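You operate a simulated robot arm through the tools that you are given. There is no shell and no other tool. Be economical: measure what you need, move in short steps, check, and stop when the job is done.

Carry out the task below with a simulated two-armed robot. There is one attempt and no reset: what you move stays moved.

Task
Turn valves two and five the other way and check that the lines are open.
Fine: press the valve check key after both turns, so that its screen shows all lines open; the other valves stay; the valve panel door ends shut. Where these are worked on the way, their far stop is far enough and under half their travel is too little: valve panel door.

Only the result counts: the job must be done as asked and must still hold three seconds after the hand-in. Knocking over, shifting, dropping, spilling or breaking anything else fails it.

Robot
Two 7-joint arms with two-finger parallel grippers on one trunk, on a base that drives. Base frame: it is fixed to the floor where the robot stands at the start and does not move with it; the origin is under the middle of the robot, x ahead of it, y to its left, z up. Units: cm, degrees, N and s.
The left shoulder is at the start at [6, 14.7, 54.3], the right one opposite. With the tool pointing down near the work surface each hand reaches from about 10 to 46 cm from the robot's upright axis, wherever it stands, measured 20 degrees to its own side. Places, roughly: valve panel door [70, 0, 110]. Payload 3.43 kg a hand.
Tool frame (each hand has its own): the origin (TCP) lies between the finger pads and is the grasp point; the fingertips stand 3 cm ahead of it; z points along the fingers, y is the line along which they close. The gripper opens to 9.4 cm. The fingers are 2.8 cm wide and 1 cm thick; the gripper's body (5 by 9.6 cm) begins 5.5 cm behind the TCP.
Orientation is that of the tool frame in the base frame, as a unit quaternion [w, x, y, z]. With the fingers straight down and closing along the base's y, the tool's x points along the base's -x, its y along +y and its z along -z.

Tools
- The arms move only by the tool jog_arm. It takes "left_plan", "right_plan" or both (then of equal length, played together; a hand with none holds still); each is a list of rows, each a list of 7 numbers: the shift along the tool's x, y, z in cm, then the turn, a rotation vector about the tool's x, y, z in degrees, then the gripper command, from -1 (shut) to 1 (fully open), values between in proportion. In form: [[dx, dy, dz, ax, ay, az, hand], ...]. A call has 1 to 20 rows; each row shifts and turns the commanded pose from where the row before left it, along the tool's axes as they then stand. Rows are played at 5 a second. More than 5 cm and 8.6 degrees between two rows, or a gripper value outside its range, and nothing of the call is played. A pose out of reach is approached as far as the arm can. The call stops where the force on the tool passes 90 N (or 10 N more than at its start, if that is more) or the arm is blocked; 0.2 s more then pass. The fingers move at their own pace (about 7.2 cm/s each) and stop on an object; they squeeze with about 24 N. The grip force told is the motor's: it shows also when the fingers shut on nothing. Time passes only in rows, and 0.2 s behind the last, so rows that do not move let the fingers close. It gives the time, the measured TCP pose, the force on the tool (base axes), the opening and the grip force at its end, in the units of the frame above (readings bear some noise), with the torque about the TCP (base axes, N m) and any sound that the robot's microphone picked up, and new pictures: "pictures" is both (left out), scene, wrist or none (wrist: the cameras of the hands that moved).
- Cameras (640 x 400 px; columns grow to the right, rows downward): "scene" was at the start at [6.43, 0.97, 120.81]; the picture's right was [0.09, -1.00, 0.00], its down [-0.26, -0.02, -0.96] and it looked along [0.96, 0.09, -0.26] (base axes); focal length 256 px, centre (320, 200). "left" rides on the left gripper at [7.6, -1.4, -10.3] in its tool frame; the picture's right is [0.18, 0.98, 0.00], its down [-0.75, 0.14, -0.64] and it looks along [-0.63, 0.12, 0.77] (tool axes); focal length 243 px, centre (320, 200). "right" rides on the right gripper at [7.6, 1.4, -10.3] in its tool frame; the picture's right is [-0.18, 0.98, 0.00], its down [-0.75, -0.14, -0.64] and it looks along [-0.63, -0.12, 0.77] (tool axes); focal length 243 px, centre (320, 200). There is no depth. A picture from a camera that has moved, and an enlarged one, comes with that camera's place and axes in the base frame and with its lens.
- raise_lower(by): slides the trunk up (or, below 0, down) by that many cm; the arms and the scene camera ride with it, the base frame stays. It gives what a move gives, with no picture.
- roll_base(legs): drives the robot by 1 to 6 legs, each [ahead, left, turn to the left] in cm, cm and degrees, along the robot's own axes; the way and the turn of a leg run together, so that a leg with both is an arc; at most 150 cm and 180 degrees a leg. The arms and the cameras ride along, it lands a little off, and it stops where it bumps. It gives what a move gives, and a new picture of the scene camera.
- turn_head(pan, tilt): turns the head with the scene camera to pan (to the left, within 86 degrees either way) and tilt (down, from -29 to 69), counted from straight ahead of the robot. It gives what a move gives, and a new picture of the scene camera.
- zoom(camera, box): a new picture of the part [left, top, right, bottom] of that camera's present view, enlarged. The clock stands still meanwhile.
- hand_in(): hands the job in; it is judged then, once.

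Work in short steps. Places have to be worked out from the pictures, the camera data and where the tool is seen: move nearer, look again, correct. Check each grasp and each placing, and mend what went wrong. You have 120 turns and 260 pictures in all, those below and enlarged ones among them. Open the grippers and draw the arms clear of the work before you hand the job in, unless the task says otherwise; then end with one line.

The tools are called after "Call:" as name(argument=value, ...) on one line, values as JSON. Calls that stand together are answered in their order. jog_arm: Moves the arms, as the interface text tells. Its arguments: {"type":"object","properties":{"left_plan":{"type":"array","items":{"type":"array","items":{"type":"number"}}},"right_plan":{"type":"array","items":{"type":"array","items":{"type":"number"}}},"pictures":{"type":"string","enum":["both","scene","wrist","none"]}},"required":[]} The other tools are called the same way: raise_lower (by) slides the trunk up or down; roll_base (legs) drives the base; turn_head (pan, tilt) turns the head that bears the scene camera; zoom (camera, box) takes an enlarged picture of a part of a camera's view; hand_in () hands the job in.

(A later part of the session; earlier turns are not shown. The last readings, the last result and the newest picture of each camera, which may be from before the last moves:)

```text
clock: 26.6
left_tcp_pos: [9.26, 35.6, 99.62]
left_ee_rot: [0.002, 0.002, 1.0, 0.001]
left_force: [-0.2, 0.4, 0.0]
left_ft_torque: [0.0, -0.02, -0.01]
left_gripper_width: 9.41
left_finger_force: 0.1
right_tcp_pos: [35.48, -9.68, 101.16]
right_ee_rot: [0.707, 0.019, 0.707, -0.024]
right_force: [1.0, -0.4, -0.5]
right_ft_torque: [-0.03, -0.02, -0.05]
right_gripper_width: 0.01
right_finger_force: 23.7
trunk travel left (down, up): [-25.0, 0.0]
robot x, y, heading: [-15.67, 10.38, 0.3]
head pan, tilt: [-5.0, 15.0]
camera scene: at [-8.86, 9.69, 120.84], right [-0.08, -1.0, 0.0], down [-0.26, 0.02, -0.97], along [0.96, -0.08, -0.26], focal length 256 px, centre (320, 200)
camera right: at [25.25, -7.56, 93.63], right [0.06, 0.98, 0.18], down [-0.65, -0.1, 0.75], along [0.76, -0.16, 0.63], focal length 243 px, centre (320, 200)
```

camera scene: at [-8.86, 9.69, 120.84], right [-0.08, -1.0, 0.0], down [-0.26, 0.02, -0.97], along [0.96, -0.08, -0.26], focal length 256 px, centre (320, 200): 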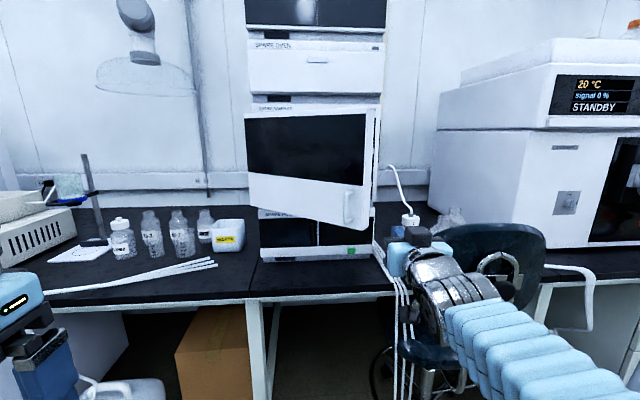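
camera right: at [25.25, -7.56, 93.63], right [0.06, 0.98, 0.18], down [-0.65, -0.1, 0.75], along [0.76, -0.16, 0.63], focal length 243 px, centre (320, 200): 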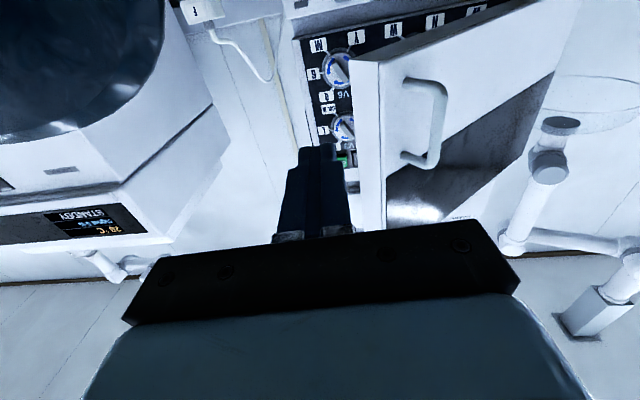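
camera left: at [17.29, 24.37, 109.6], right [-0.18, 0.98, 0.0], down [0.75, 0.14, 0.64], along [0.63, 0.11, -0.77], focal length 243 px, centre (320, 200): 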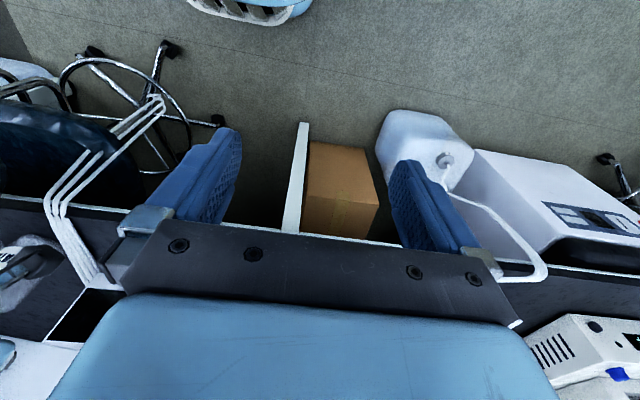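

The hand points ahead at y≈-9.7; the door's inner corner is near [44, -7], 45 degrees open. I slip the closed fingers 6 cm past that edge, just to its right.

Call:
jog_arm(right_plan=[[0, -0.5, 2, -1, 0, 0, -1], [0, -0.3, 2, -1, 0, 0, -1], [0, 0, 2, -1, 0, 0, -1], [0, 0, 2, 0, 0, 0, -1], [0, 0, 2, 0, 0, 0, -1], [0, 0, 2, 0, 0, 0, -1]])

```text
clock: 28.0
left_tcp_pos: [9.3, 35.63, 99.57]
left_ee_rot: [0.002, 0.002, 1.0, 0.001]
left_force: [-0.1, 0.0, -0.8]
left_ft_torque: [0.0, -0.02, 0.02]
left_gripper_width: 9.4
left_finger_force: 0.0
right_tcp_pos: [47.31, -10.81, 101.17]
right_ee_rot: [0.707, 0.0, 0.707, -0.005]
right_force: [0.1, -0.1, -0.3]
right_ft_torque: [-0.01, 0.0, 0.0]
right_gripper_width: 0.01
right_finger_force: 23.8
trunk travel left (down, up): [-25.0, 0.0]
robot x, y, heading: [-15.09, 10.09, 0.5]
head pan, tilt: [-5.0, 15.0]
camera scene: at [-8.88, 9.68, 120.85], right [-0.08, -1.0, 0.0], down [-0.26, 0.02, -0.97], along [0.96, -0.08, -0.26], focal length 256 px, centre (320, 200)
camera right: at [37.11, -9.29, 93.59], right [0.01, 0.98, 0.18], down [-0.64, -0.13, 0.75], along [0.77, -0.12, 0.63], focal length 243 px, centre (320, 200)
```

scene: 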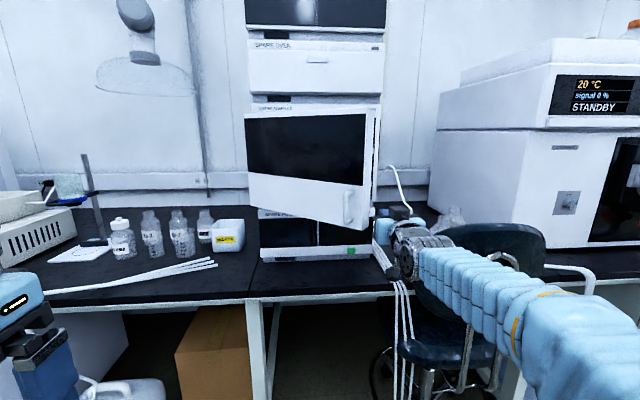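
right: 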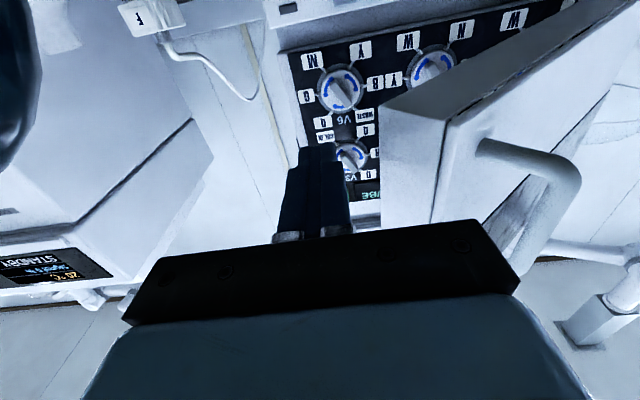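

Fingers are past the edge, on the inside. I sweep left and back along the edge's arc, to about 65 degrees.

Call:
jog_arm(right_plan=[[0, 1.4, 0, 0, 0, 0, -1], [0, 1.4, 0, 0, 0, 0, -1], [0, 1.5, -1.4, 0, 0, 0, -1], [0, 1.6, -1.4, 0, 0, 0, -1], [0, 1.6, -1.4, 0, 0, 0, -1], [0, 1.9, -1.1, 0, 0, 0, -1], [0, 1.9, -1.1, 0, 0, 0, -1], [0, 1.9, -1.1, 0, 0, 0, -1]])

```text
clock: 29.8
left_tcp_pos: [8.93, 35.48, 99.66]
left_ee_rot: [0.004, 0.003, 1.0, 0.002]
left_force: [0.0, 0.0, 0.1]
left_ft_torque: [0.06, 0.02, 0.02]
left_gripper_width: 9.38
left_finger_force: 0.1
right_tcp_pos: [39.67, 2.11, 101.36]
right_ee_rot: [0.708, 0.002, 0.706, -0.005]
right_force: [-39.0, -22.7, -3.7]
right_ft_torque: [0.17, -0.14, 0.38]
right_gripper_width: 0.0
right_finger_force: 24.1
trunk travel left (down, up): [-25.0, 0.0]
robot x, y, heading: [-15.35, 10.21, 0.3]
head pan, tilt: [-5.0, 15.0]
camera scene: at [-9.29, 9.41, 120.86], right [-0.08, -1.0, 0.0], down [-0.25, 0.02, -0.97], along [0.96, -0.08, -0.26], focal length 256 px, centre (320, 200)
camera right: at [29.41, 3.65, 93.68], right [0.01, 0.98, 0.18], down [-0.64, -0.13, 0.75], along [0.76, -0.12, 0.63], focal length 243 px, centre (320, 200)
```

scene: 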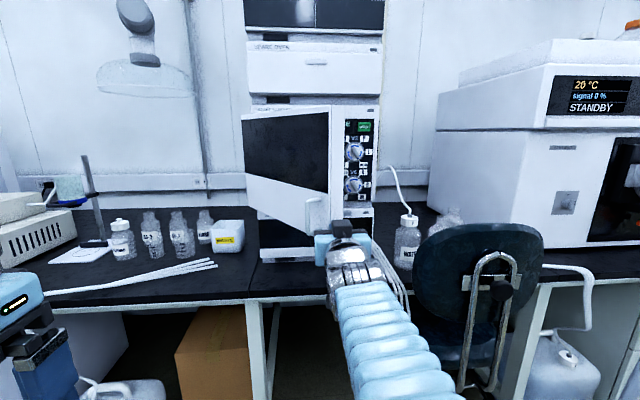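
right: 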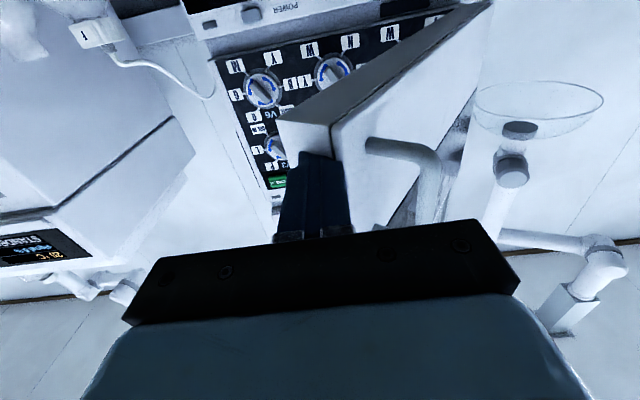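

The door is about 60 degrees open. I look close at the contact and at the panel now visible.

Call:
zoom(camera="right", box=[200, 40, 440, 240])

Call:
zoom(camera="scene", box=[300, 95, 400, 255])

```text
2.00 times, centred on (320, 140) of right
camera zoom: at [29.41, 3.65, 93.68], right [0.01, 0.98, 0.18], down [-0.64, -0.13, 0.75], along [0.76, -0.12, 0.63], focal length 485 px, centre (320, 320)
```

zoom: 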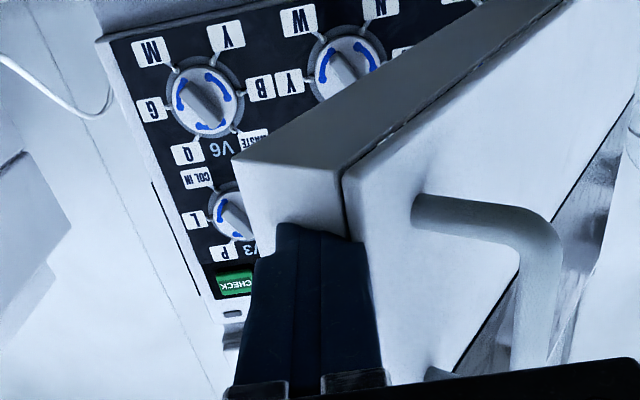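

```text
2.50 times, centred on (350, 175) of scene
camera zoom: at [-9.29, 9.41, 120.86], right [-0.08, -1.0, 0.0], down [-0.25, 0.02, -0.97], along [0.96, -0.08, -0.26], focal length 640 px, centre (245, 262)
```

zoom: 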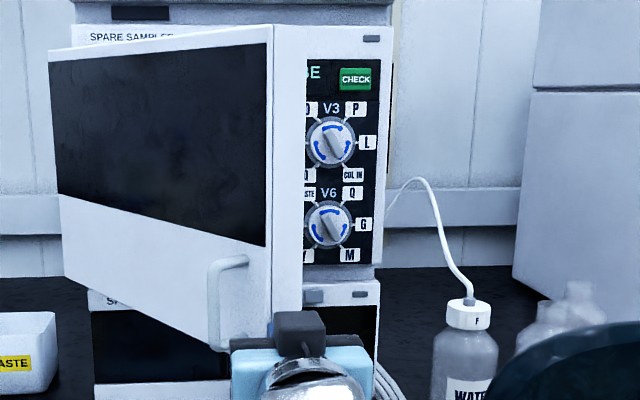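

The tips press on the door's end face. I back off, shift right 4 cm, go in 7 cm deeper, then push left.

Call:
jog_arm(right_plan=[[0, 0, -1.5, 0, 0, 0, -1], [0, -2, 0, 0, 0, 0, -1], [0, -2, 0, 0, 0, 0, -1], [0, -0.5, 2.5, 0, 0, 0, -1], [0, 0, 2.5, 0, 0, 0, -1], [0, 0, 2.5, 0, 0, 0, -1], [0, 0, 0, 0, 0, 0, -1]])

```text
clock: 31.4
left_tcp_pos: [9.31, 35.66, 99.48]
left_ee_rot: [0.002, 0.002, 1.0, 0.001]
left_force: [0.7, 1.2, 0.2]
left_ft_torque: [-0.01, 0.01, 0.0]
left_gripper_width: 9.4
left_finger_force: 0.1
right_tcp_pos: [46.06, -2.03, 101.09]
right_ee_rot: [0.707, 0.001, 0.707, -0.006]
right_force: [-0.5, 0.5, -0.8]
right_ft_torque: [0.0, 0.02, 0.0]
right_gripper_width: 0.03
right_finger_force: 24.1
trunk travel left (down, up): [-25.0, 0.0]
robot x, y, heading: [-15.4, 10.28, 0.1]
head pan, tilt: [-5.0, 15.0]
camera scene: at [-8.86, 9.68, 120.84], right [-0.08, -1.0, 0.0], down [-0.26, 0.02, -0.97], along [0.96, -0.08, -0.26], focal length 256 px, centre (320, 200)
camera right: at [35.8, -0.51, 93.54], right [0.01, 0.98, 0.18], down [-0.64, -0.13, 0.75], along [0.77, -0.12, 0.63], focal length 243 px, centre (320, 200)
```

scene: 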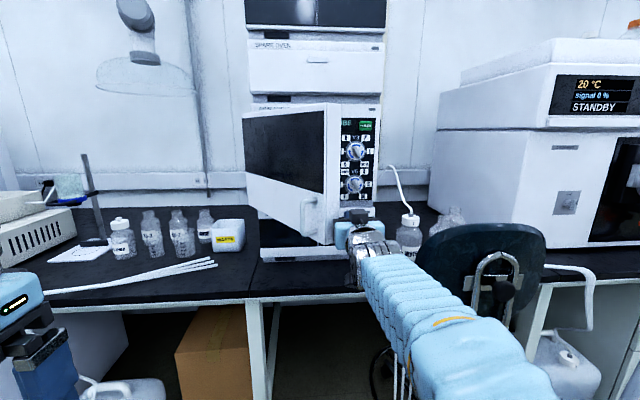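
right: 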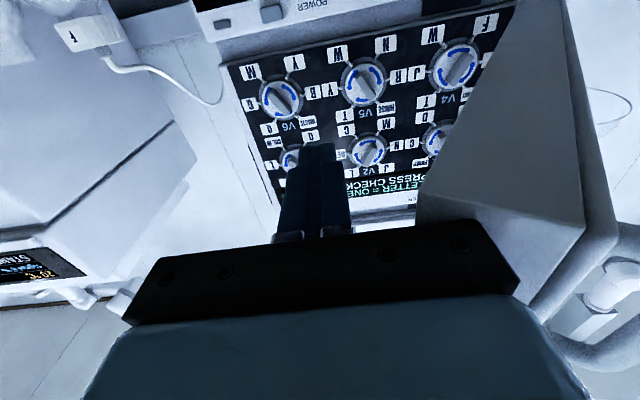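

Now well inside; I push the door on to the left.

Call:
jog_arm(right_plan=[[0, 2, 0, 0, 0, 0, -1], [0, 2, 0, 0, 0, 0, -1], [0, 2, -0.6, 0, 0, 0, -1], [0, 2, -0.6, 0, 0, 0, -1], [0, 2, -0.6, 0, 0, 0, -1], [0, 2, -0.6, 0, 0, 0, -1], [0, 2, 0, 0, 0, 0, -1], [0, 2, 0, 0, 0, 0, -1]])

```text
clock: 33.2
left_tcp_pos: [9.24, 35.7, 99.52]
left_ee_rot: [0.003, 0.002, 1.0, 0.001]
left_force: [0.1, 0.0, -0.1]
left_ft_torque: [0.03, 0.0, 0.05]
left_gripper_width: 9.4
left_finger_force: 0.0
right_tcp_pos: [43.77, 14.02, 100.85]
right_ee_rot: [0.707, 0.0, 0.707, -0.005]
right_force: [0.1, -0.2, -0.2]
right_ft_torque: [-0.01, 0.02, 0.02]
right_gripper_width: 0.0
right_finger_force: 23.9
trunk travel left (down, up): [-25.0, 0.0]
robot x, y, heading: [-15.02, 10.67, 0.3]
head pan, tilt: [-5.0, 15.0]
camera scene: at [-8.87, 9.68, 120.85], right [-0.08, -1.0, 0.0], down [-0.26, 0.02, -0.97], along [0.96, -0.08, -0.26], focal length 256 px, centre (320, 200)
camera right: at [33.39, 15.67, 93.41], right [0.01, 0.98, 0.18], down [-0.64, -0.13, 0.75], along [0.77, -0.12, 0.63], focal length 243 px, centre (320, 200)
```

scene: 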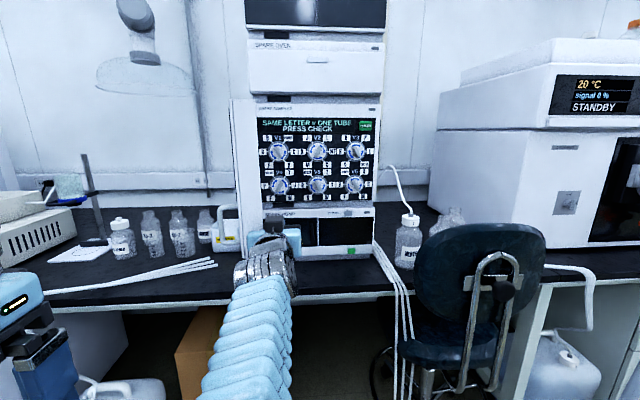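
right: 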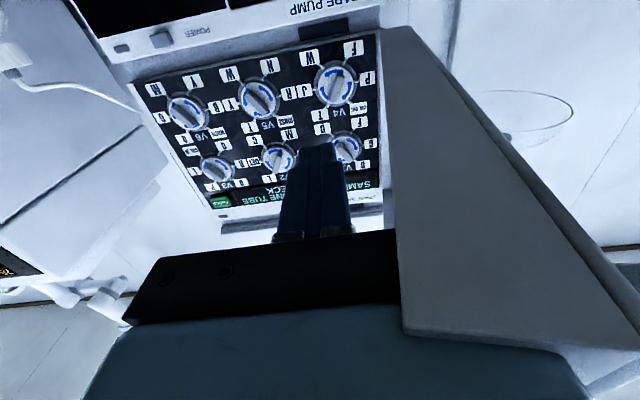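

The door stands about 90 degrees open. I read the panel.

Call:
zoom(camera="scene", box=[252, 108, 384, 210])

Call:
zoom(camera="right", box=[130, 30, 390, 220])

```text
3.92 times, centred on (318, 159) of scene
camera zoom: at [-8.87, 9.68, 120.85], right [-0.08, -1.0, 0.0], down [-0.26, 0.02, -0.97], along [0.96, -0.08, -0.26], focal length 1004 px, centre (328, 361)
```

zoom: 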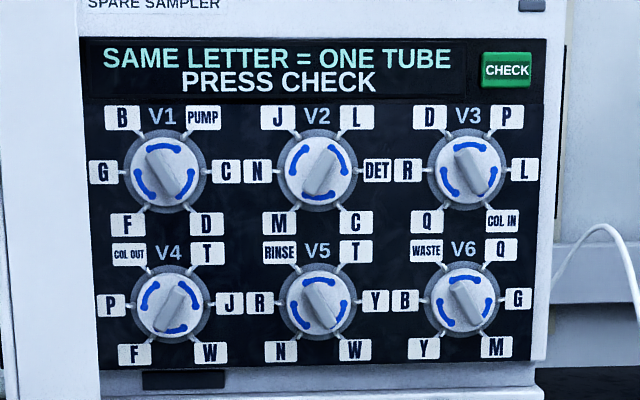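

```text
2.11 times, centred on (260, 125) of right
camera zoom: at [33.39, 15.67, 93.41], right [0.01, 0.98, 0.18], down [-0.64, -0.13, 0.75], along [0.77, -0.12, 0.63], focal length 511 px, centre (446, 358)
```

zoom: 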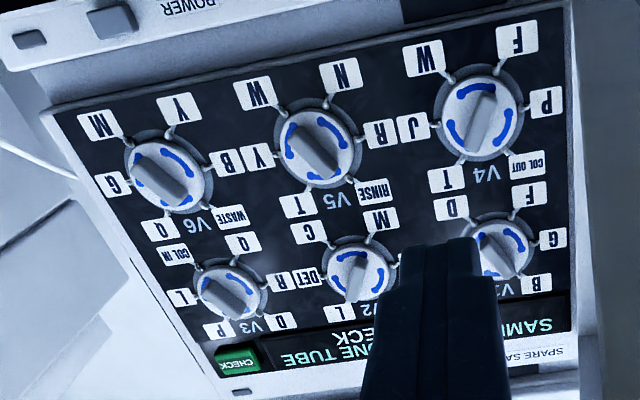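

Two stations with rib knobs: V2 leans "/" and V5 leans "\"; each goes to the opposite lean (60 degrees, through vertical). V2 is near [72.5, 3.7, 114.8], V5 near [73, 3.5, 104]. I tuck the left hand further back, clear of the door, before driving.

Call:
jog_arm(left_plan=[[1, 0, 0, 0, 0, 0, 1], [1, 0, 0, 0, 0, 0, 1], [1, 0, 0, 0, 0, 0, 1], [1, 0, 0, 0, 0, 0, 1], [1, 0, 0, 0, 0, 0, 1], [1, 0, 0, 0, 0, 0, 1]], right_plan=[[0, -1, -1, 0, 0, 0, -1], [0, -1, -1, 0, 0, 0, -1], [0, -1, -1, 0, 0, 0, -1], [0, -1, -1, 0, 0, 0, -1], [0, -1, -1, 0, 0, 0, -1], [0, -1, 0, 0, 0, 0, -1]], pictures="none")

Call:
turn_head(pan=-15, tilt=50)

```text
clock: 34.8
left_tcp_pos: [5.48, 34.88, 98.37]
left_ee_rot: [0.003, 0.001, 1.0, 0.001]
left_force: [-0.7, 0.1, 0.6]
left_ft_torque: [0.02, 0.01, 0.02]
left_gripper_width: 9.4
left_finger_force: 0.1
left hand out of reach, approached as far as the arm can: row 1, 2, 3, 4, 5, 6
right_tcp_pos: [41.11, 3.4, 99.23]
right_ee_rot: [0.694, 0.033, 0.718, -0.043]
right_force: [-0.6, -0.8, -0.1]
right_ft_torque: [0.03, 0.0, 0.01]
right_gripper_width: 0.0
right_finger_force: 23.6
trunk travel left (down, up): [-25.0, 0.0]
robot x, y, heading: [-15.47, 10.45, 0.1]
head pan, tilt: [-5.0, 15.0]
stopped in row 6 (right hand): the arm was blocked; the commanded pose is now the measured one
```

```text
clock: 35.8
left_tcp_pos: [5.47, 34.89, 98.29]
left_ee_rot: [0.002, 0.002, 1.0, 0.001]
left_force: [0.7, 0.5, 0.5]
left_ft_torque: [0.02, 0.03, 0.02]
left_gripper_width: 9.36
left_finger_force: 0.1
right_tcp_pos: [41.17, 3.36, 99.35]
right_ee_rot: [0.694, 0.033, 0.718, -0.043]
right_force: [-0.1, 0.1, 0.1]
right_ft_torque: [-0.02, 0.02, 0.0]
right_gripper_width: 0.0
right_finger_force: 24.7
trunk travel left (down, up): [-25.0, 0.0]
robot x, y, heading: [-15.35, 10.51, 0.5]
head pan, tilt: [-15.0, 50.0]
camera scene: at [-10.73, 8.5, 115.48], right [-0.25, -0.97, 0.0], down [-0.74, 0.19, -0.64], along [0.62, -0.16, -0.77], focal length 256 px, centre (320, 200)
```

scene: 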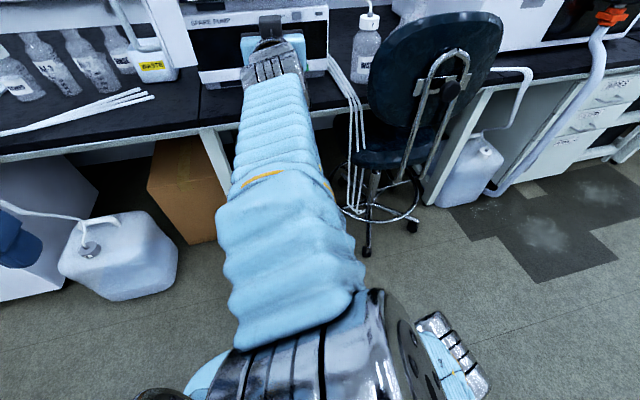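

Chair legs reach to about [42, -29], so the spot near [2, 2] is clear. I drive there and look at the panel.

Call:
roll_base(legs=[[17, -8.5, 0]])

Call:
turn_head(pan=0, tilt=10)

```text
clock: 37.4
left_tcp_pos: [22.82, 26.41, 98.36]
left_ee_rot: [0.003, 0.002, 1.0, 0.001]
left_force: [0.4, -0.8, -0.9]
left_ft_torque: [-0.01, 0.0, -0.03]
left_gripper_width: 9.38
left_finger_force: 0.0
right_tcp_pos: [58.52, -5.23, 99.18]
right_ee_rot: [0.695, 0.034, 0.717, -0.043]
right_force: [-0.7, 0.3, 0.3]
right_ft_torque: [0.0, 0.02, 0.02]
right_gripper_width: 0.0
right_finger_force: 23.9
trunk travel left (down, up): [-25.0, 0.0]
robot x, y, heading: [2.09, 1.98, 0.1]
head pan, tilt: [-15.0, 50.0]
camera scene: at [6.56, 0.06, 115.47], right [-0.26, -0.97, 0.0], down [-0.74, 0.2, -0.64], along [0.62, -0.16, -0.77], focal length 256 px, centre (320, 200)
```

scene: 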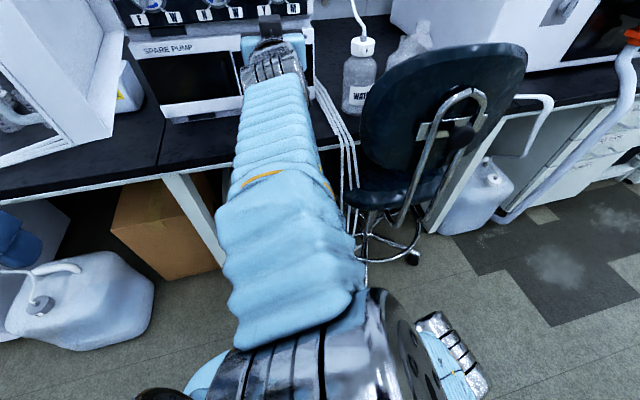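

```text
clock: 38.4
left_tcp_pos: [22.79, 26.32, 98.41]
left_ee_rot: [0.003, 0.003, 1.0, 0.001]
left_force: [-0.1, -0.1, 0.0]
left_ft_torque: [0.02, -0.02, 0.01]
left_gripper_width: 9.39
left_finger_force: 0.1
right_tcp_pos: [58.43, -5.18, 99.3]
right_ee_rot: [0.694, 0.034, 0.718, -0.044]
right_force: [0.1, 0.1, 0.2]
right_ft_torque: [0.0, 0.01, 0.0]
right_gripper_width: 0.0
right_finger_force: 24.1
trunk travel left (down, up): [-25.0, 0.0]
robot x, y, heading: [1.81, 1.94, -0.1]
head pan, tilt: [0.0, 10.0]
camera scene: at [8.43, 2.05, 121.65], right [0.0, -1.0, 0.0], down [-0.17, 0.0, -0.98], along [0.98, 0.0, -0.17], focal length 256 px, centre (320, 200)
```

scene: 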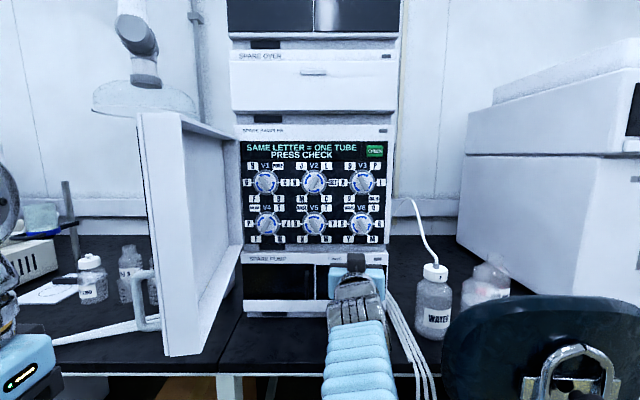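

Excellent clear view. I zoom on the panel for precise places.

Call:
zoom(camera="scene", box=[240, 135, 400, 255])

Call:
zoom(camera="right", box=[0, 0, 640, 400])

```text
3.33 times, centred on (320, 195) of scene
camera zoom: at [8.43, 2.05, 121.65], right [0.0, -1.0, 0.0], down [-0.17, 0.0, -0.98], along [0.98, 0.0, -0.17], focal length 853 px, centre (320, 217)
```

zoom: 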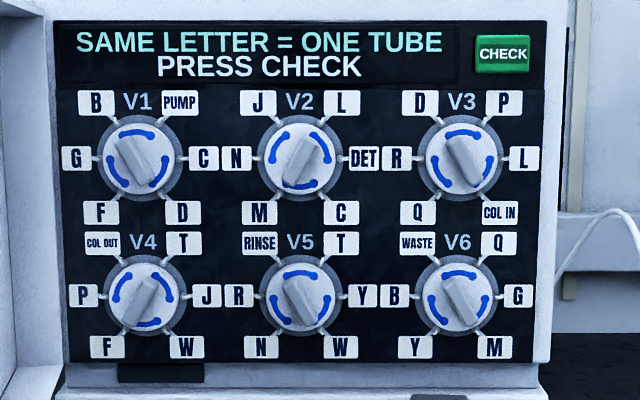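

```text
1.00 times, centred on (320, 200) of right (not enlarged: the box is as wide or as high as the picture)
camera zoom: at [48.14, -2.7, 91.99], right [0.11, 0.98, 0.17], down [-0.63, -0.06, 0.78], along [0.77, -0.19, 0.61], focal length 243 px, centre (320, 200)
```

zoom: 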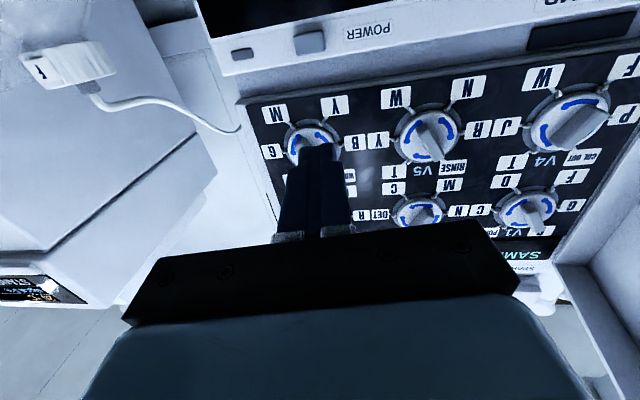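

V5 ≈ [71.3, 3.4, 104.5], V2 ≈ [71.3, 3.3, 115.3], CHECK key ≈ [71.5, -11.2, 122.7]. I bring the right hand in front of V5, level it, then roll -30 degrees to match the "\" rib.

Call:
jog_arm(right_plan=[[-1.04, 1.72, 0.3, -1.3, -0.4, 0, -1], [-1.04, 1.72, 0.3, -1.3, -0.4, 0, -1], [-1.04, 1.72, 0.3, -1.3, -0.4, 0, -1], [-1.04, 1.72, 0.3, -1.3, -0.4, 0, -1], [-1.04, 1.72, 0.3, -1.3, -0.4, 0, -1], [0, 0, 0, 0, 0, -7.5, 0.2], [0, 0, 0, 0, 0, -7.5, 0.2], [0, 0, 0, 0, 0, -7.5, 0.2], [0, 0, 0, 0, 0, -7.5, 0.2]])

```text
clock: 40.4
left_tcp_pos: [22.87, 26.39, 98.37]
left_ee_rot: [0.003, 0.003, 1.0, 0.001]
left_force: [-0.4, -0.2, -0.8]
left_ft_torque: [-0.01, -0.06, 0.01]
left_gripper_width: 9.39
left_finger_force: 0.0
right_tcp_pos: [60.64, 3.47, 104.27]
right_ee_rot: [0.682, -0.191, 0.681, -0.187]
right_force: [-0.7, 0.6, -0.4]
right_ft_torque: [0.04, -0.01, -0.01]
right_gripper_width: 5.62
right_finger_force: 0.0
trunk travel left (down, up): [-25.0, 0.0]
robot x, y, heading: [1.78, 1.78, 0.3]
head pan, tilt: [0.0, 10.0]
camera scene: at [8.43, 2.05, 121.66], right [0.0, -1.0, 0.0], down [-0.17, 0.0, -0.98], along [0.98, 0.0, -0.17], focal length 256 px, centre (320, 200)
camera right: at [50.36, 0.71, 97.03], right [0.0, 0.94, -0.35], down [-0.64, 0.26, 0.72], along [0.77, 0.23, 0.6], focal length 243 px, centre (320, 200)
```

scene: 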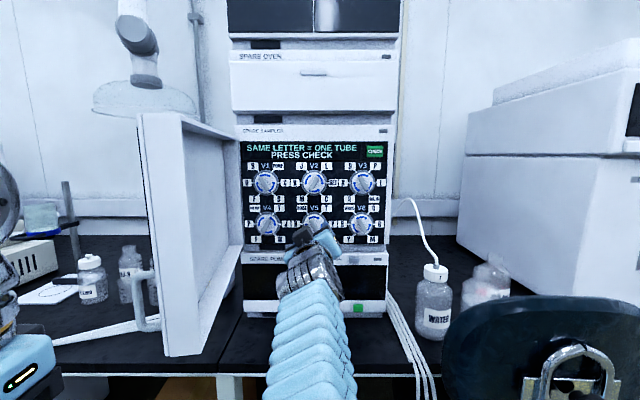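
right: 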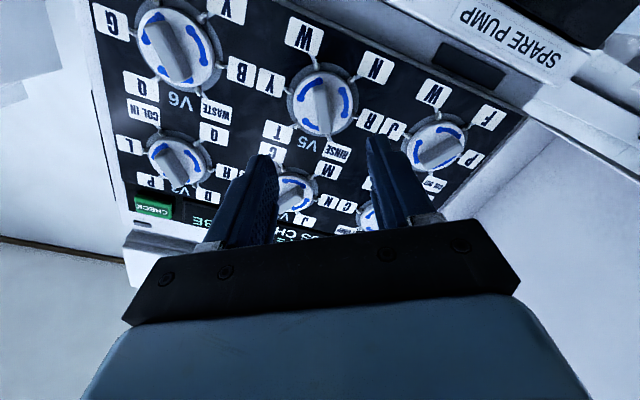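

The rib lines up with the closing direction. Combining rays puts the knob face at x≈73.5, z≈104. I advance 7.5 cm and look.

Call:
jog_arm(right_plan=[[0, 0, 2.5, 0, 0, 0, 0.2], [0, 0, 2.5, 0, 0, 0, 0.2], [0, 0, 2.5, 0, 0, 0, 0.2]], pictures="wrist")

Call:
zoom(camera="scene", box=[240, 135, 400, 255])

```text
clock: 41.2
left_tcp_pos: [22.8, 26.41, 98.35]
left_ee_rot: [0.002, 0.002, 1.0, 0.001]
left_force: [-0.8, 0.3, -0.7]
left_ft_torque: [0.0, -0.03, 0.0]
left_gripper_width: 9.41
left_finger_force: 0.0
right_tcp_pos: [68.23, 3.48, 104.39]
right_ee_rot: [0.682, -0.19, 0.681, -0.186]
right_force: [-0.2, -0.4, -0.4]
right_ft_torque: [0.02, 0.01, 0.03]
right_gripper_width: 5.63
right_finger_force: 0.1
trunk travel left (down, up): [-25.0, 0.0]
robot x, y, heading: [2.14, 2.0, -0.1]
head pan, tilt: [0.0, 10.0]
camera right: at [58.03, 0.81, 97.16], right [0.0, 0.94, -0.35], down [-0.64, 0.26, 0.72], along [0.77, 0.23, 0.6], focal length 243 px, centre (320, 200)
```

right: 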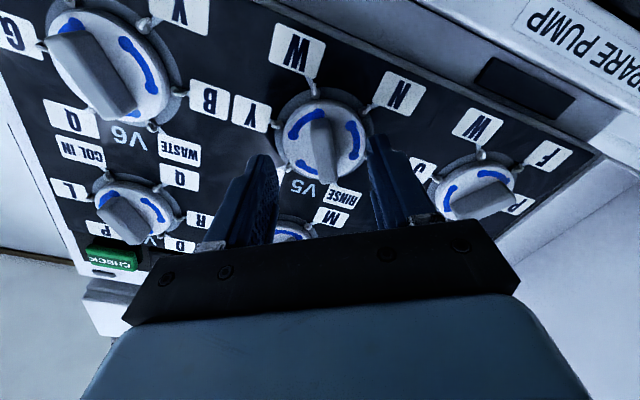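

```text
3.33 times, centred on (320, 195) of scene
camera zoom: at [8.42, 2.05, 121.66], right [0.0, -1.0, 0.0], down [-0.17, 0.0, -0.98], along [0.98, 0.0, -0.17], focal length 853 px, centre (320, 217)
```

zoom: 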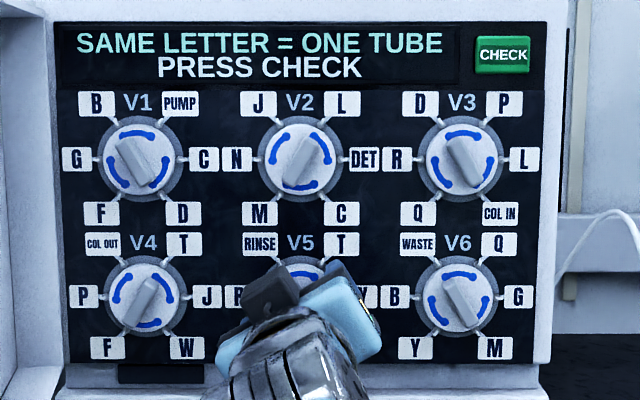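

Well centred on the rib (about 4.8 cm ahead of the TCP). I advance 2 cm so the tips straddle the rib, then close.

Call:
jog_arm(right_plan=[[0, 0, 1, 0, 0, 0, 0.2], [0, 0, 1, 0, 0, 0, 0.2], [0, 0, 0, 0, 0, 0, -1], [0, 0, 0, 0, 0, 0, -1], [0, 0, 0, 0, 0, 0, -1]], pictures="wrist")

```text
clock: 41.9
left_tcp_pos: [22.35, 26.23, 98.46]
left_ee_rot: [0.006, 0.004, 1.0, 0.001]
left_force: [-1.0, -0.1, 0.4]
left_ft_torque: [0.03, 0.01, -0.02]
left_gripper_width: 9.39
left_finger_force: 0.0
right_tcp_pos: [69.31, 3.58, 104.27]
right_ee_rot: [0.679, -0.19, 0.685, -0.184]
right_force: [-59.7, -7.8, -9.8]
right_ft_torque: [-0.04, 1.12, 0.56]
right_gripper_width: 5.14
right_finger_force: 24.2
trunk travel left (down, up): [-25.0, 0.0]
robot x, y, heading: [1.76, 1.77, 0.2]
head pan, tilt: [0.0, 10.0]
stopped in row 3 (right hand): the force on the tool passed its limit at 98 N (the readings are from after the stop); the commanded pose is now the measured one
camera right: at [58.94, 1.0, 97.1], right [-0.01, 0.94, -0.34], down [-0.64, 0.26, 0.73], along [0.77, 0.23, 0.6], focal length 243 px, centre (320, 200)
```

right: 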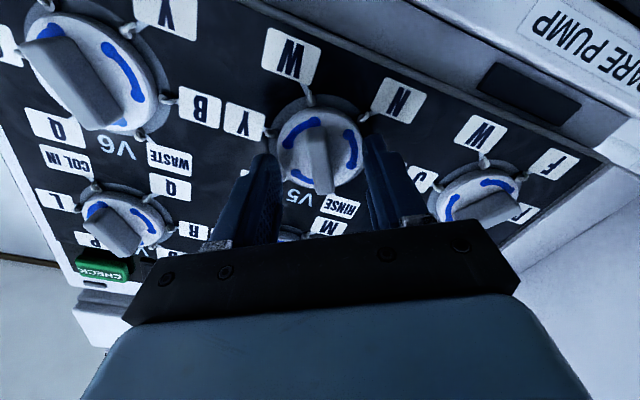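

The tips touched the knob disc at x≈72.4. I back off 0.5 cm and close on the rib.

Call:
jog_arm(right_plan=[[0, 0, -0.6, 0, 0, 0, 0], [0, 0, 0, 0, 0, 0, -1], [0, 0, 0, 0, 0, 0, -1], [0, 0, 0, 0, 0, 0, -1], [0, 0, 0, 0, 0, 0, -1]], pictures="wrist")

```text
clock: 43.1
left_tcp_pos: [22.63, 26.28, 98.42]
left_ee_rot: [0.004, 0.004, 1.0, 0.001]
left_force: [-1.3, 1.3, 0.6]
left_ft_torque: [0.0, -0.01, 0.01]
left_gripper_width: 9.38
left_finger_force: 0.0
right_tcp_pos: [69.24, 3.63, 104.01]
right_ee_rot: [0.679, -0.19, 0.685, -0.185]
right_force: [-10.8, 0.4, 1.1]
right_ft_torque: [1.03, -0.89, -0.53]
right_gripper_width: 1.22
right_finger_force: 44.9
trunk travel left (down, up): [-25.0, 0.0]
robot x, y, heading: [1.65, 1.65, 0.0]
head pan, tilt: [0.0, 10.0]
camera right: at [58.88, 0.98, 96.9], right [-0.01, 0.94, -0.34], down [-0.64, 0.26, 0.73], along [0.77, 0.23, 0.59], focal length 243 px, centre (320, 200)
```

right: 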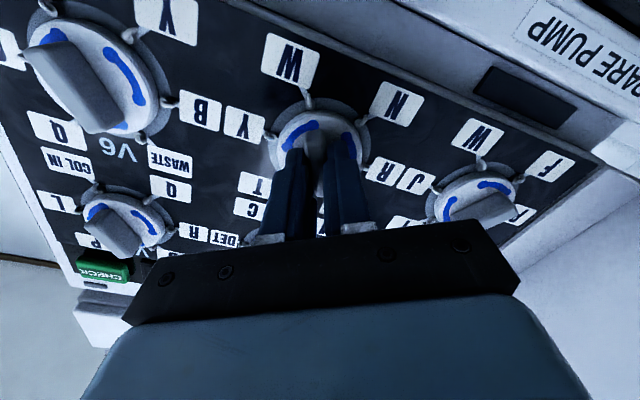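

Rib gripped (1.2 cm). I turn it clockwise, +60 degrees about the tool's axis.

Call:
jog_arm(right_plan=[[0, 0, 0, 0, 0, 6, -1], [0, 0, 0, 0, 0, 6, -1], [0, 0, 0, 0, 0, 6, -1], [0, 0, 0, 0, 0, 6, -1], [0, 0, 0, 0, 0, 6, -1], [0, 0, 0, 0, 0, 6, -1], [0, 0, 0, 0, 0, 6, -1], [0, 0, 0, 0, 0, 6, -1], [0, 0, 0, 0, 0, 6, -1], [0, 0, 0, 0, 0, 6, -1]])

```text
clock: 45.3
left_tcp_pos: [22.62, 26.35, 98.45]
left_ee_rot: [0.004, 0.003, 1.0, 0.001]
left_force: [0.7, -0.1, 0.8]
left_ft_torque: [-0.01, -0.01, 0.0]
left_gripper_width: 9.39
left_finger_force: 0.0
right_tcp_pos: [69.24, 3.52, 104.09]
right_ee_rot: [0.68, 0.178, 0.688, 0.179]
right_force: [3.0, -4.7, 17.1]
right_ft_torque: [0.05, -0.76, -0.1]
right_gripper_width: 1.16
right_finger_force: 44.7
trunk travel left (down, up): [-25.0, 0.0]
robot x, y, heading: [1.79, 1.73, 0.1]
head pan, tilt: [0.0, 10.0]
camera scene: at [8.22, 1.98, 121.67], right [0.0, -1.0, 0.0], down [-0.17, 0.0, -0.98], along [0.98, 0.0, -0.17], focal length 256 px, centre (320, 200)
camera right: at [58.85, 8.54, 98.23], right [0.0, 0.77, 0.64], down [-0.63, -0.49, 0.6], along [0.77, -0.41, 0.48], focal length 243 px, centre (320, 200)
```

scene: 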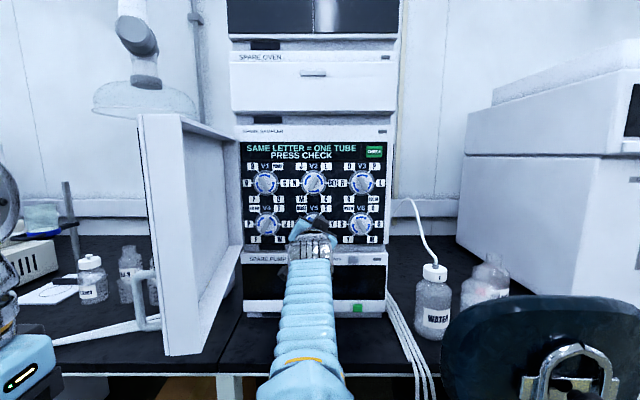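
right: 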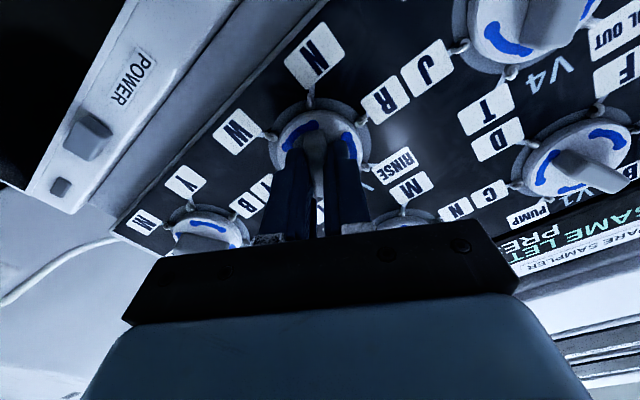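

V5 turned. I release, retreat 5 cm, and look before going up to V2 (the present roll already suits V2's "/" rib).

Call:
jog_arm(right_plan=[[0, 0, 0, 0, 0, 0, 0.2], [0, 0, 0, 0, 0, 0, 0.2], [0, 0, -1.5, 0, 0, 0, 0.2], [0, 0, -2, 0, 0, 0, 0.2], [0, 0, -2, 0, 0, 0, 0.2], [-2.4, 1.4, 0, 0, 0, 0, 0.2], [-2.4, 1.4, 0, 0, 0, 0, 0.2], [-2.4, 1.4, 0, 0, 0, 0, 0.2], [-2.4, 1.35, 0, 0, 0, 0, 0.2]])

Call:
zoom(camera="scene", box=[240, 135, 400, 255])

```text
clock: 47.3
left_tcp_pos: [22.72, 26.43, 98.35]
left_ee_rot: [0.004, 0.003, 1.0, 0.001]
left_force: [0.3, -0.1, 0.2]
left_ft_torque: [0.0, 0.0, 0.0]
left_gripper_width: 9.39
left_finger_force: 0.0
right_tcp_pos: [63.77, 3.67, 115.06]
right_ee_rot: [0.679, 0.177, 0.689, 0.18]
right_force: [0.0, 0.2, 0.4]
right_ft_torque: [-0.01, 0.03, 0.0]
right_gripper_width: 5.63
right_finger_force: 0.0
trunk travel left (down, up): [-25.0, 0.0]
robot x, y, heading: [1.59, 1.93, 0.2]
head pan, tilt: [0.0, 10.0]
camera scene: at [8.33, 2.03, 121.66], right [0.0, -1.0, 0.0], down [-0.17, 0.0, -0.98], along [0.98, 0.0, -0.17], focal length 256 px, centre (320, 200)
camera right: at [53.46, 8.68, 109.26], right [0.0, 0.77, 0.64], down [-0.63, -0.49, 0.6], along [0.78, -0.41, 0.48], focal length 243 px, centre (320, 200)
```

scene: 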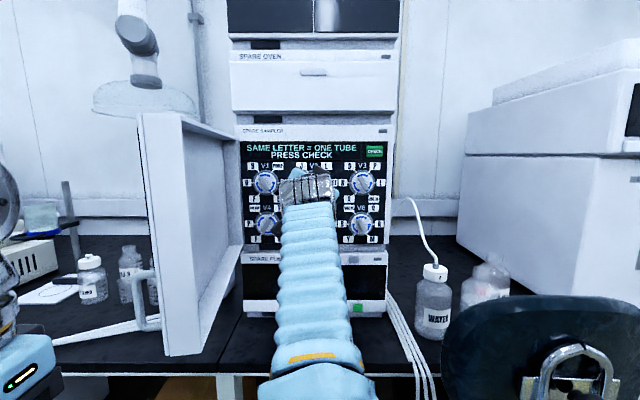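
right: 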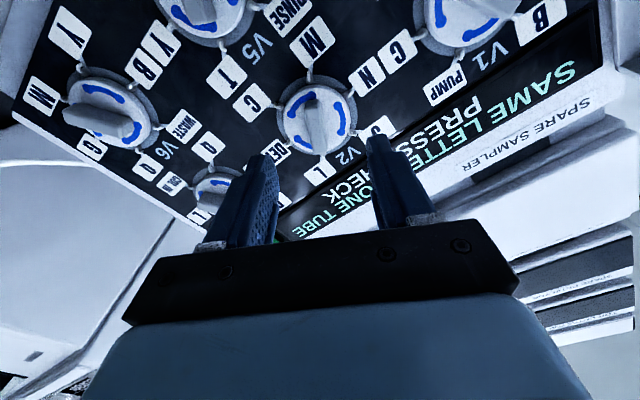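

```text
3.33 times, centred on (320, 195) of scene
camera zoom: at [8.33, 2.03, 121.66], right [0.0, -1.0, 0.0], down [-0.17, 0.0, -0.98], along [0.98, 0.0, -0.17], focal length 853 px, centre (320, 217)
```

zoom: 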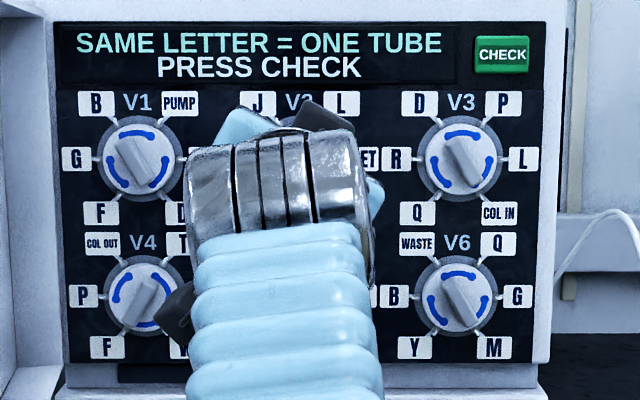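

V2's rib is aligned but about 0.6 cm to the left of the fingers' middle in the picture. I correct that, advance 5 cm, and close.

Call:
jog_arm(right_plan=[[0.2, -0.55, 1.5, 0, 0, 0, 0.2], [0, 0, 2, 0, 0, 0, 0.2], [0, 0, 1.4, 0, 0, 0, 0.2], [0, 0, 0, 0, 0, 0, 0.2]], pictures="wrist")

```text
clock: 48.3
left_tcp_pos: [22.76, 26.34, 98.37]
left_ee_rot: [0.003, 0.003, 1.0, 0.001]
left_force: [0.6, 0.0, -0.6]
left_ft_torque: [0.03, -0.01, 0.03]
left_gripper_width: 9.42
left_finger_force: 0.0
right_tcp_pos: [68.83, 3.51, 114.44]
right_ee_rot: [0.679, 0.177, 0.689, 0.178]
right_force: [-0.3, 0.7, -0.4]
right_ft_torque: [0.02, -0.02, 0.02]
right_gripper_width: 5.63
right_finger_force: 0.1
trunk travel left (down, up): [-25.0, 0.0]
robot x, y, heading: [1.81, 1.97, 0.2]
head pan, tilt: [0.0, 10.0]
camera right: at [58.42, 8.47, 108.68], right [0.0, 0.77, 0.64], down [-0.63, -0.49, 0.6], along [0.78, -0.41, 0.48], focal length 243 px, centre (320, 200)
```

right: 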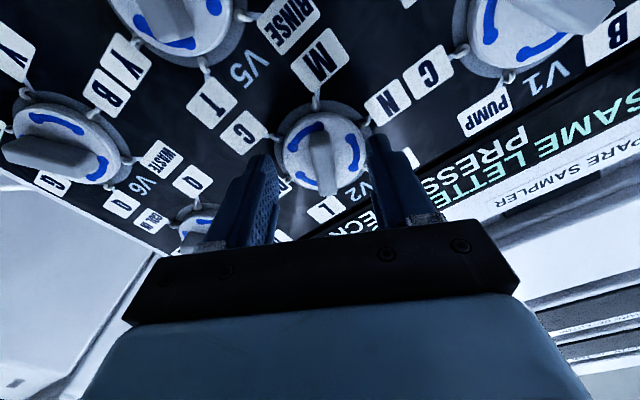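

Well centred on V2. I close on the rib.

Call:
jog_arm(right_plan=[[0, 0, 0, 0, 0, 0, -1], [0, 0, 0, 0, 0, 0, -1], [0, 0, 0, 0, 0, 0, -1], [0, 0, 0, 0, 0, 0, -1]], pictures="wrist")

```text
clock: 49.3
left_tcp_pos: [22.77, 26.45, 98.35]
left_ee_rot: [0.003, 0.003, 1.0, 0.0]
left_force: [0.3, 0.6, 0.7]
left_ft_torque: [0.03, 0.0, 0.02]
left_gripper_width: 9.4
left_finger_force: 0.1
right_tcp_pos: [68.69, 3.6, 114.61]
right_ee_rot: [0.68, 0.176, 0.689, 0.179]
right_force: [6.1, 8.2, 10.1]
right_ft_torque: [-0.03, -0.18, 0.27]
right_gripper_width: 1.19
right_finger_force: 45.2
trunk travel left (down, up): [-25.0, 0.0]
robot x, y, heading: [1.43, 2.03, 0.2]
head pan, tilt: [0.0, 10.0]
camera right: at [58.37, 8.63, 108.74], right [0.0, 0.77, 0.64], down [-0.63, -0.49, 0.6], along [0.77, -0.4, 0.49], focal length 243 px, centre (320, 200)
```

right: 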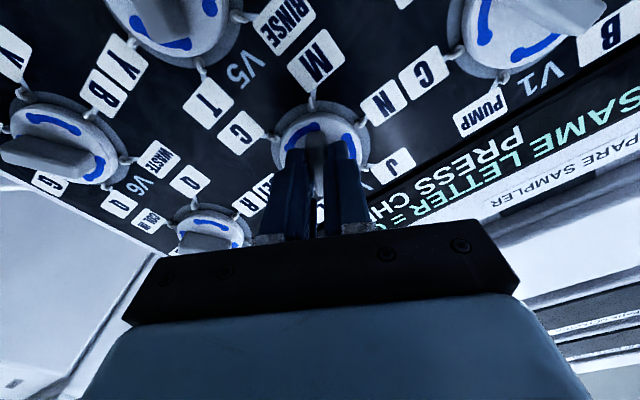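

Gripped. I turn V2 counter-clockwise by 60 degrees.

Call:
jog_arm(right_plan=[[0, 0, 0, 0, 0, -6, -1], [0, 0, 0, 0, 0, -6, -1], [0, 0, 0, 0, 0, -6, -1], [0, 0, 0, 0, 0, -6, -1], [0, 0, 0, 0, 0, -6, -1], [0, 0, 0, 0, 0, -6, -1], [0, 0, 0, 0, 0, -6, -1], [0, 0, 0, 0, 0, -6, -1], [0, 0, 0, 0, 0, -6, -1], [0, 0, 0, 0, 0, -6, -1]], pictures="wrist")

```text
clock: 51.5
left_tcp_pos: [22.64, 26.4, 98.41]
left_ee_rot: [0.004, 0.004, 1.0, 0.001]
left_force: [-0.4, -0.9, 0.1]
left_ft_torque: [-0.04, 0.02, 0.01]
left_gripper_width: 9.39
left_finger_force: 0.1
right_tcp_pos: [68.75, 3.6, 114.64]
right_ee_rot: [0.678, -0.19, 0.686, -0.185]
right_force: [-8.7, 5.3, -1.5]
right_ft_torque: [1.21, 0.48, -0.66]
right_gripper_width: 1.21
right_finger_force: 45.0
trunk travel left (down, up): [-25.0, 0.0]
robot x, y, heading: [1.96, 2.09, -0.1]
head pan, tilt: [0.0, 10.0]
camera right: at [58.39, 0.83, 107.46], right [-0.01, 0.94, -0.34], down [-0.63, 0.26, 0.73], along [0.77, 0.23, 0.59], focal length 243 px, centre (320, 200)
```

right: 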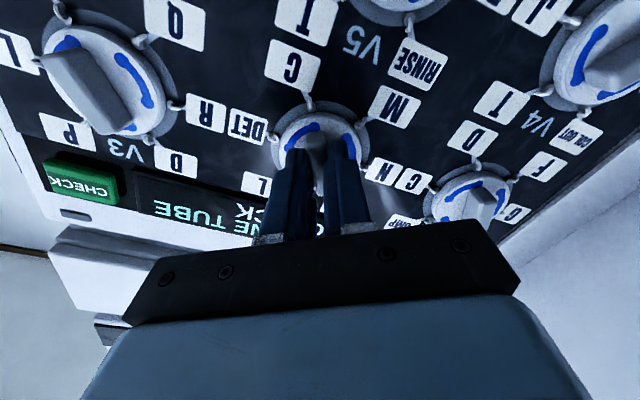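

V2 turned (the torque suggests its stop). I release, retreat, unroll, and move in front of the CHECK key with fingers shut.

Call:
jog_arm(right_plan=[[0, 0, 0, 0, 0, 0, 0.2], [0, 0, 0, 0, 0, 0, 0.2], [0, 0, -1.5, 0, 0, 0, 0.2], [0, 0, -2, 0, 0, 0, 0.2], [0, 0, -2, 0, 0, 0, 0.2], [0, 0, 0, 0, 0, 7.5, -1], [0, 0, 0, 0, 0, 7.5, -1], [0, 0, 0, 0, 0, 7.5, -1], [0, 0, 0, 0, 0, 8, -1], [-1.5, -2.9, 0, 0, 0, 0, -1], [-1.5, -2.9, 0, 0, 0, 0, -1], [-1.5, -2.9, 0, 0, 0, 0, -1], [-1.5, -2.9, 0, 0, 0, 0, -1], [-1.5, -2.9, 0, 0, 0, 0, -1]])

Call:
zoom(camera="scene", box=[240, 135, 400, 255])

```text
clock: 54.5
left_tcp_pos: [22.74, 26.36, 98.42]
left_ee_rot: [0.004, 0.003, 1.0, 0.001]
left_force: [-0.2, 0.7, -0.3]
left_ft_torque: [0.0, -0.03, 0.03]
left_gripper_width: 9.41
left_finger_force: 0.0
right_tcp_pos: [63.47, -10.93, 122.11]
right_ee_rot: [0.703, -0.003, 0.711, -0.001]
right_force: [0.5, 0.3, 0.7]
right_ft_torque: [-0.02, -0.04, -0.02]
right_gripper_width: 0.0
right_finger_force: 23.7
trunk travel left (down, up): [-25.0, 0.0]
robot x, y, heading: [1.87, 1.93, 0.1]
head pan, tilt: [0.0, 10.0]
camera scene: at [8.34, 2.04, 121.66], right [0.0, -1.0, 0.0], down [-0.17, 0.0, -0.98], along [0.98, 0.0, -0.17], focal length 256 px, centre (320, 200)
camera right: at [53.07, -9.53, 114.76], right [0.0, 0.98, 0.18], down [-0.63, -0.14, 0.76], along [0.78, -0.11, 0.62], focal length 243 px, centre (320, 200)
```

scene: 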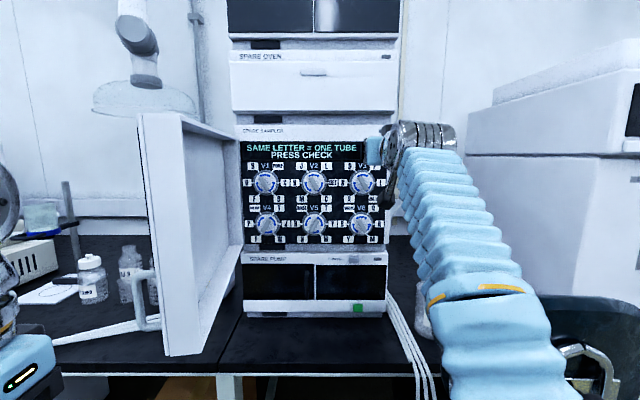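
right: 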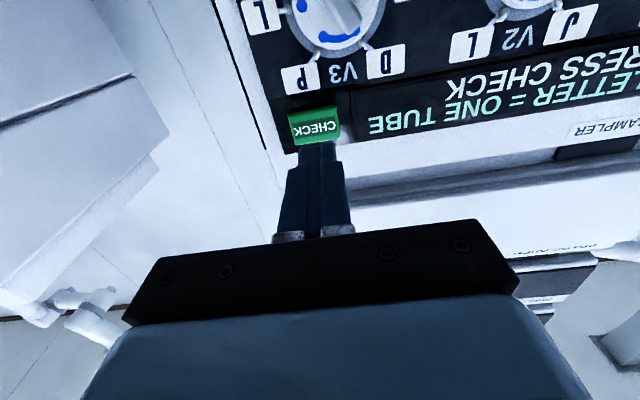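

```text
3.33 times, centred on (320, 195) of scene
camera zoom: at [8.34, 2.04, 121.66], right [0.0, -1.0, 0.0], down [-0.17, 0.0, -0.98], along [0.98, 0.0, -0.17], focal length 853 px, centre (320, 217)
```

zoom: 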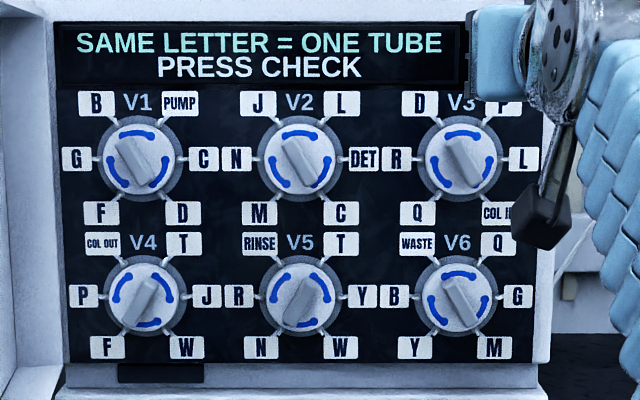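

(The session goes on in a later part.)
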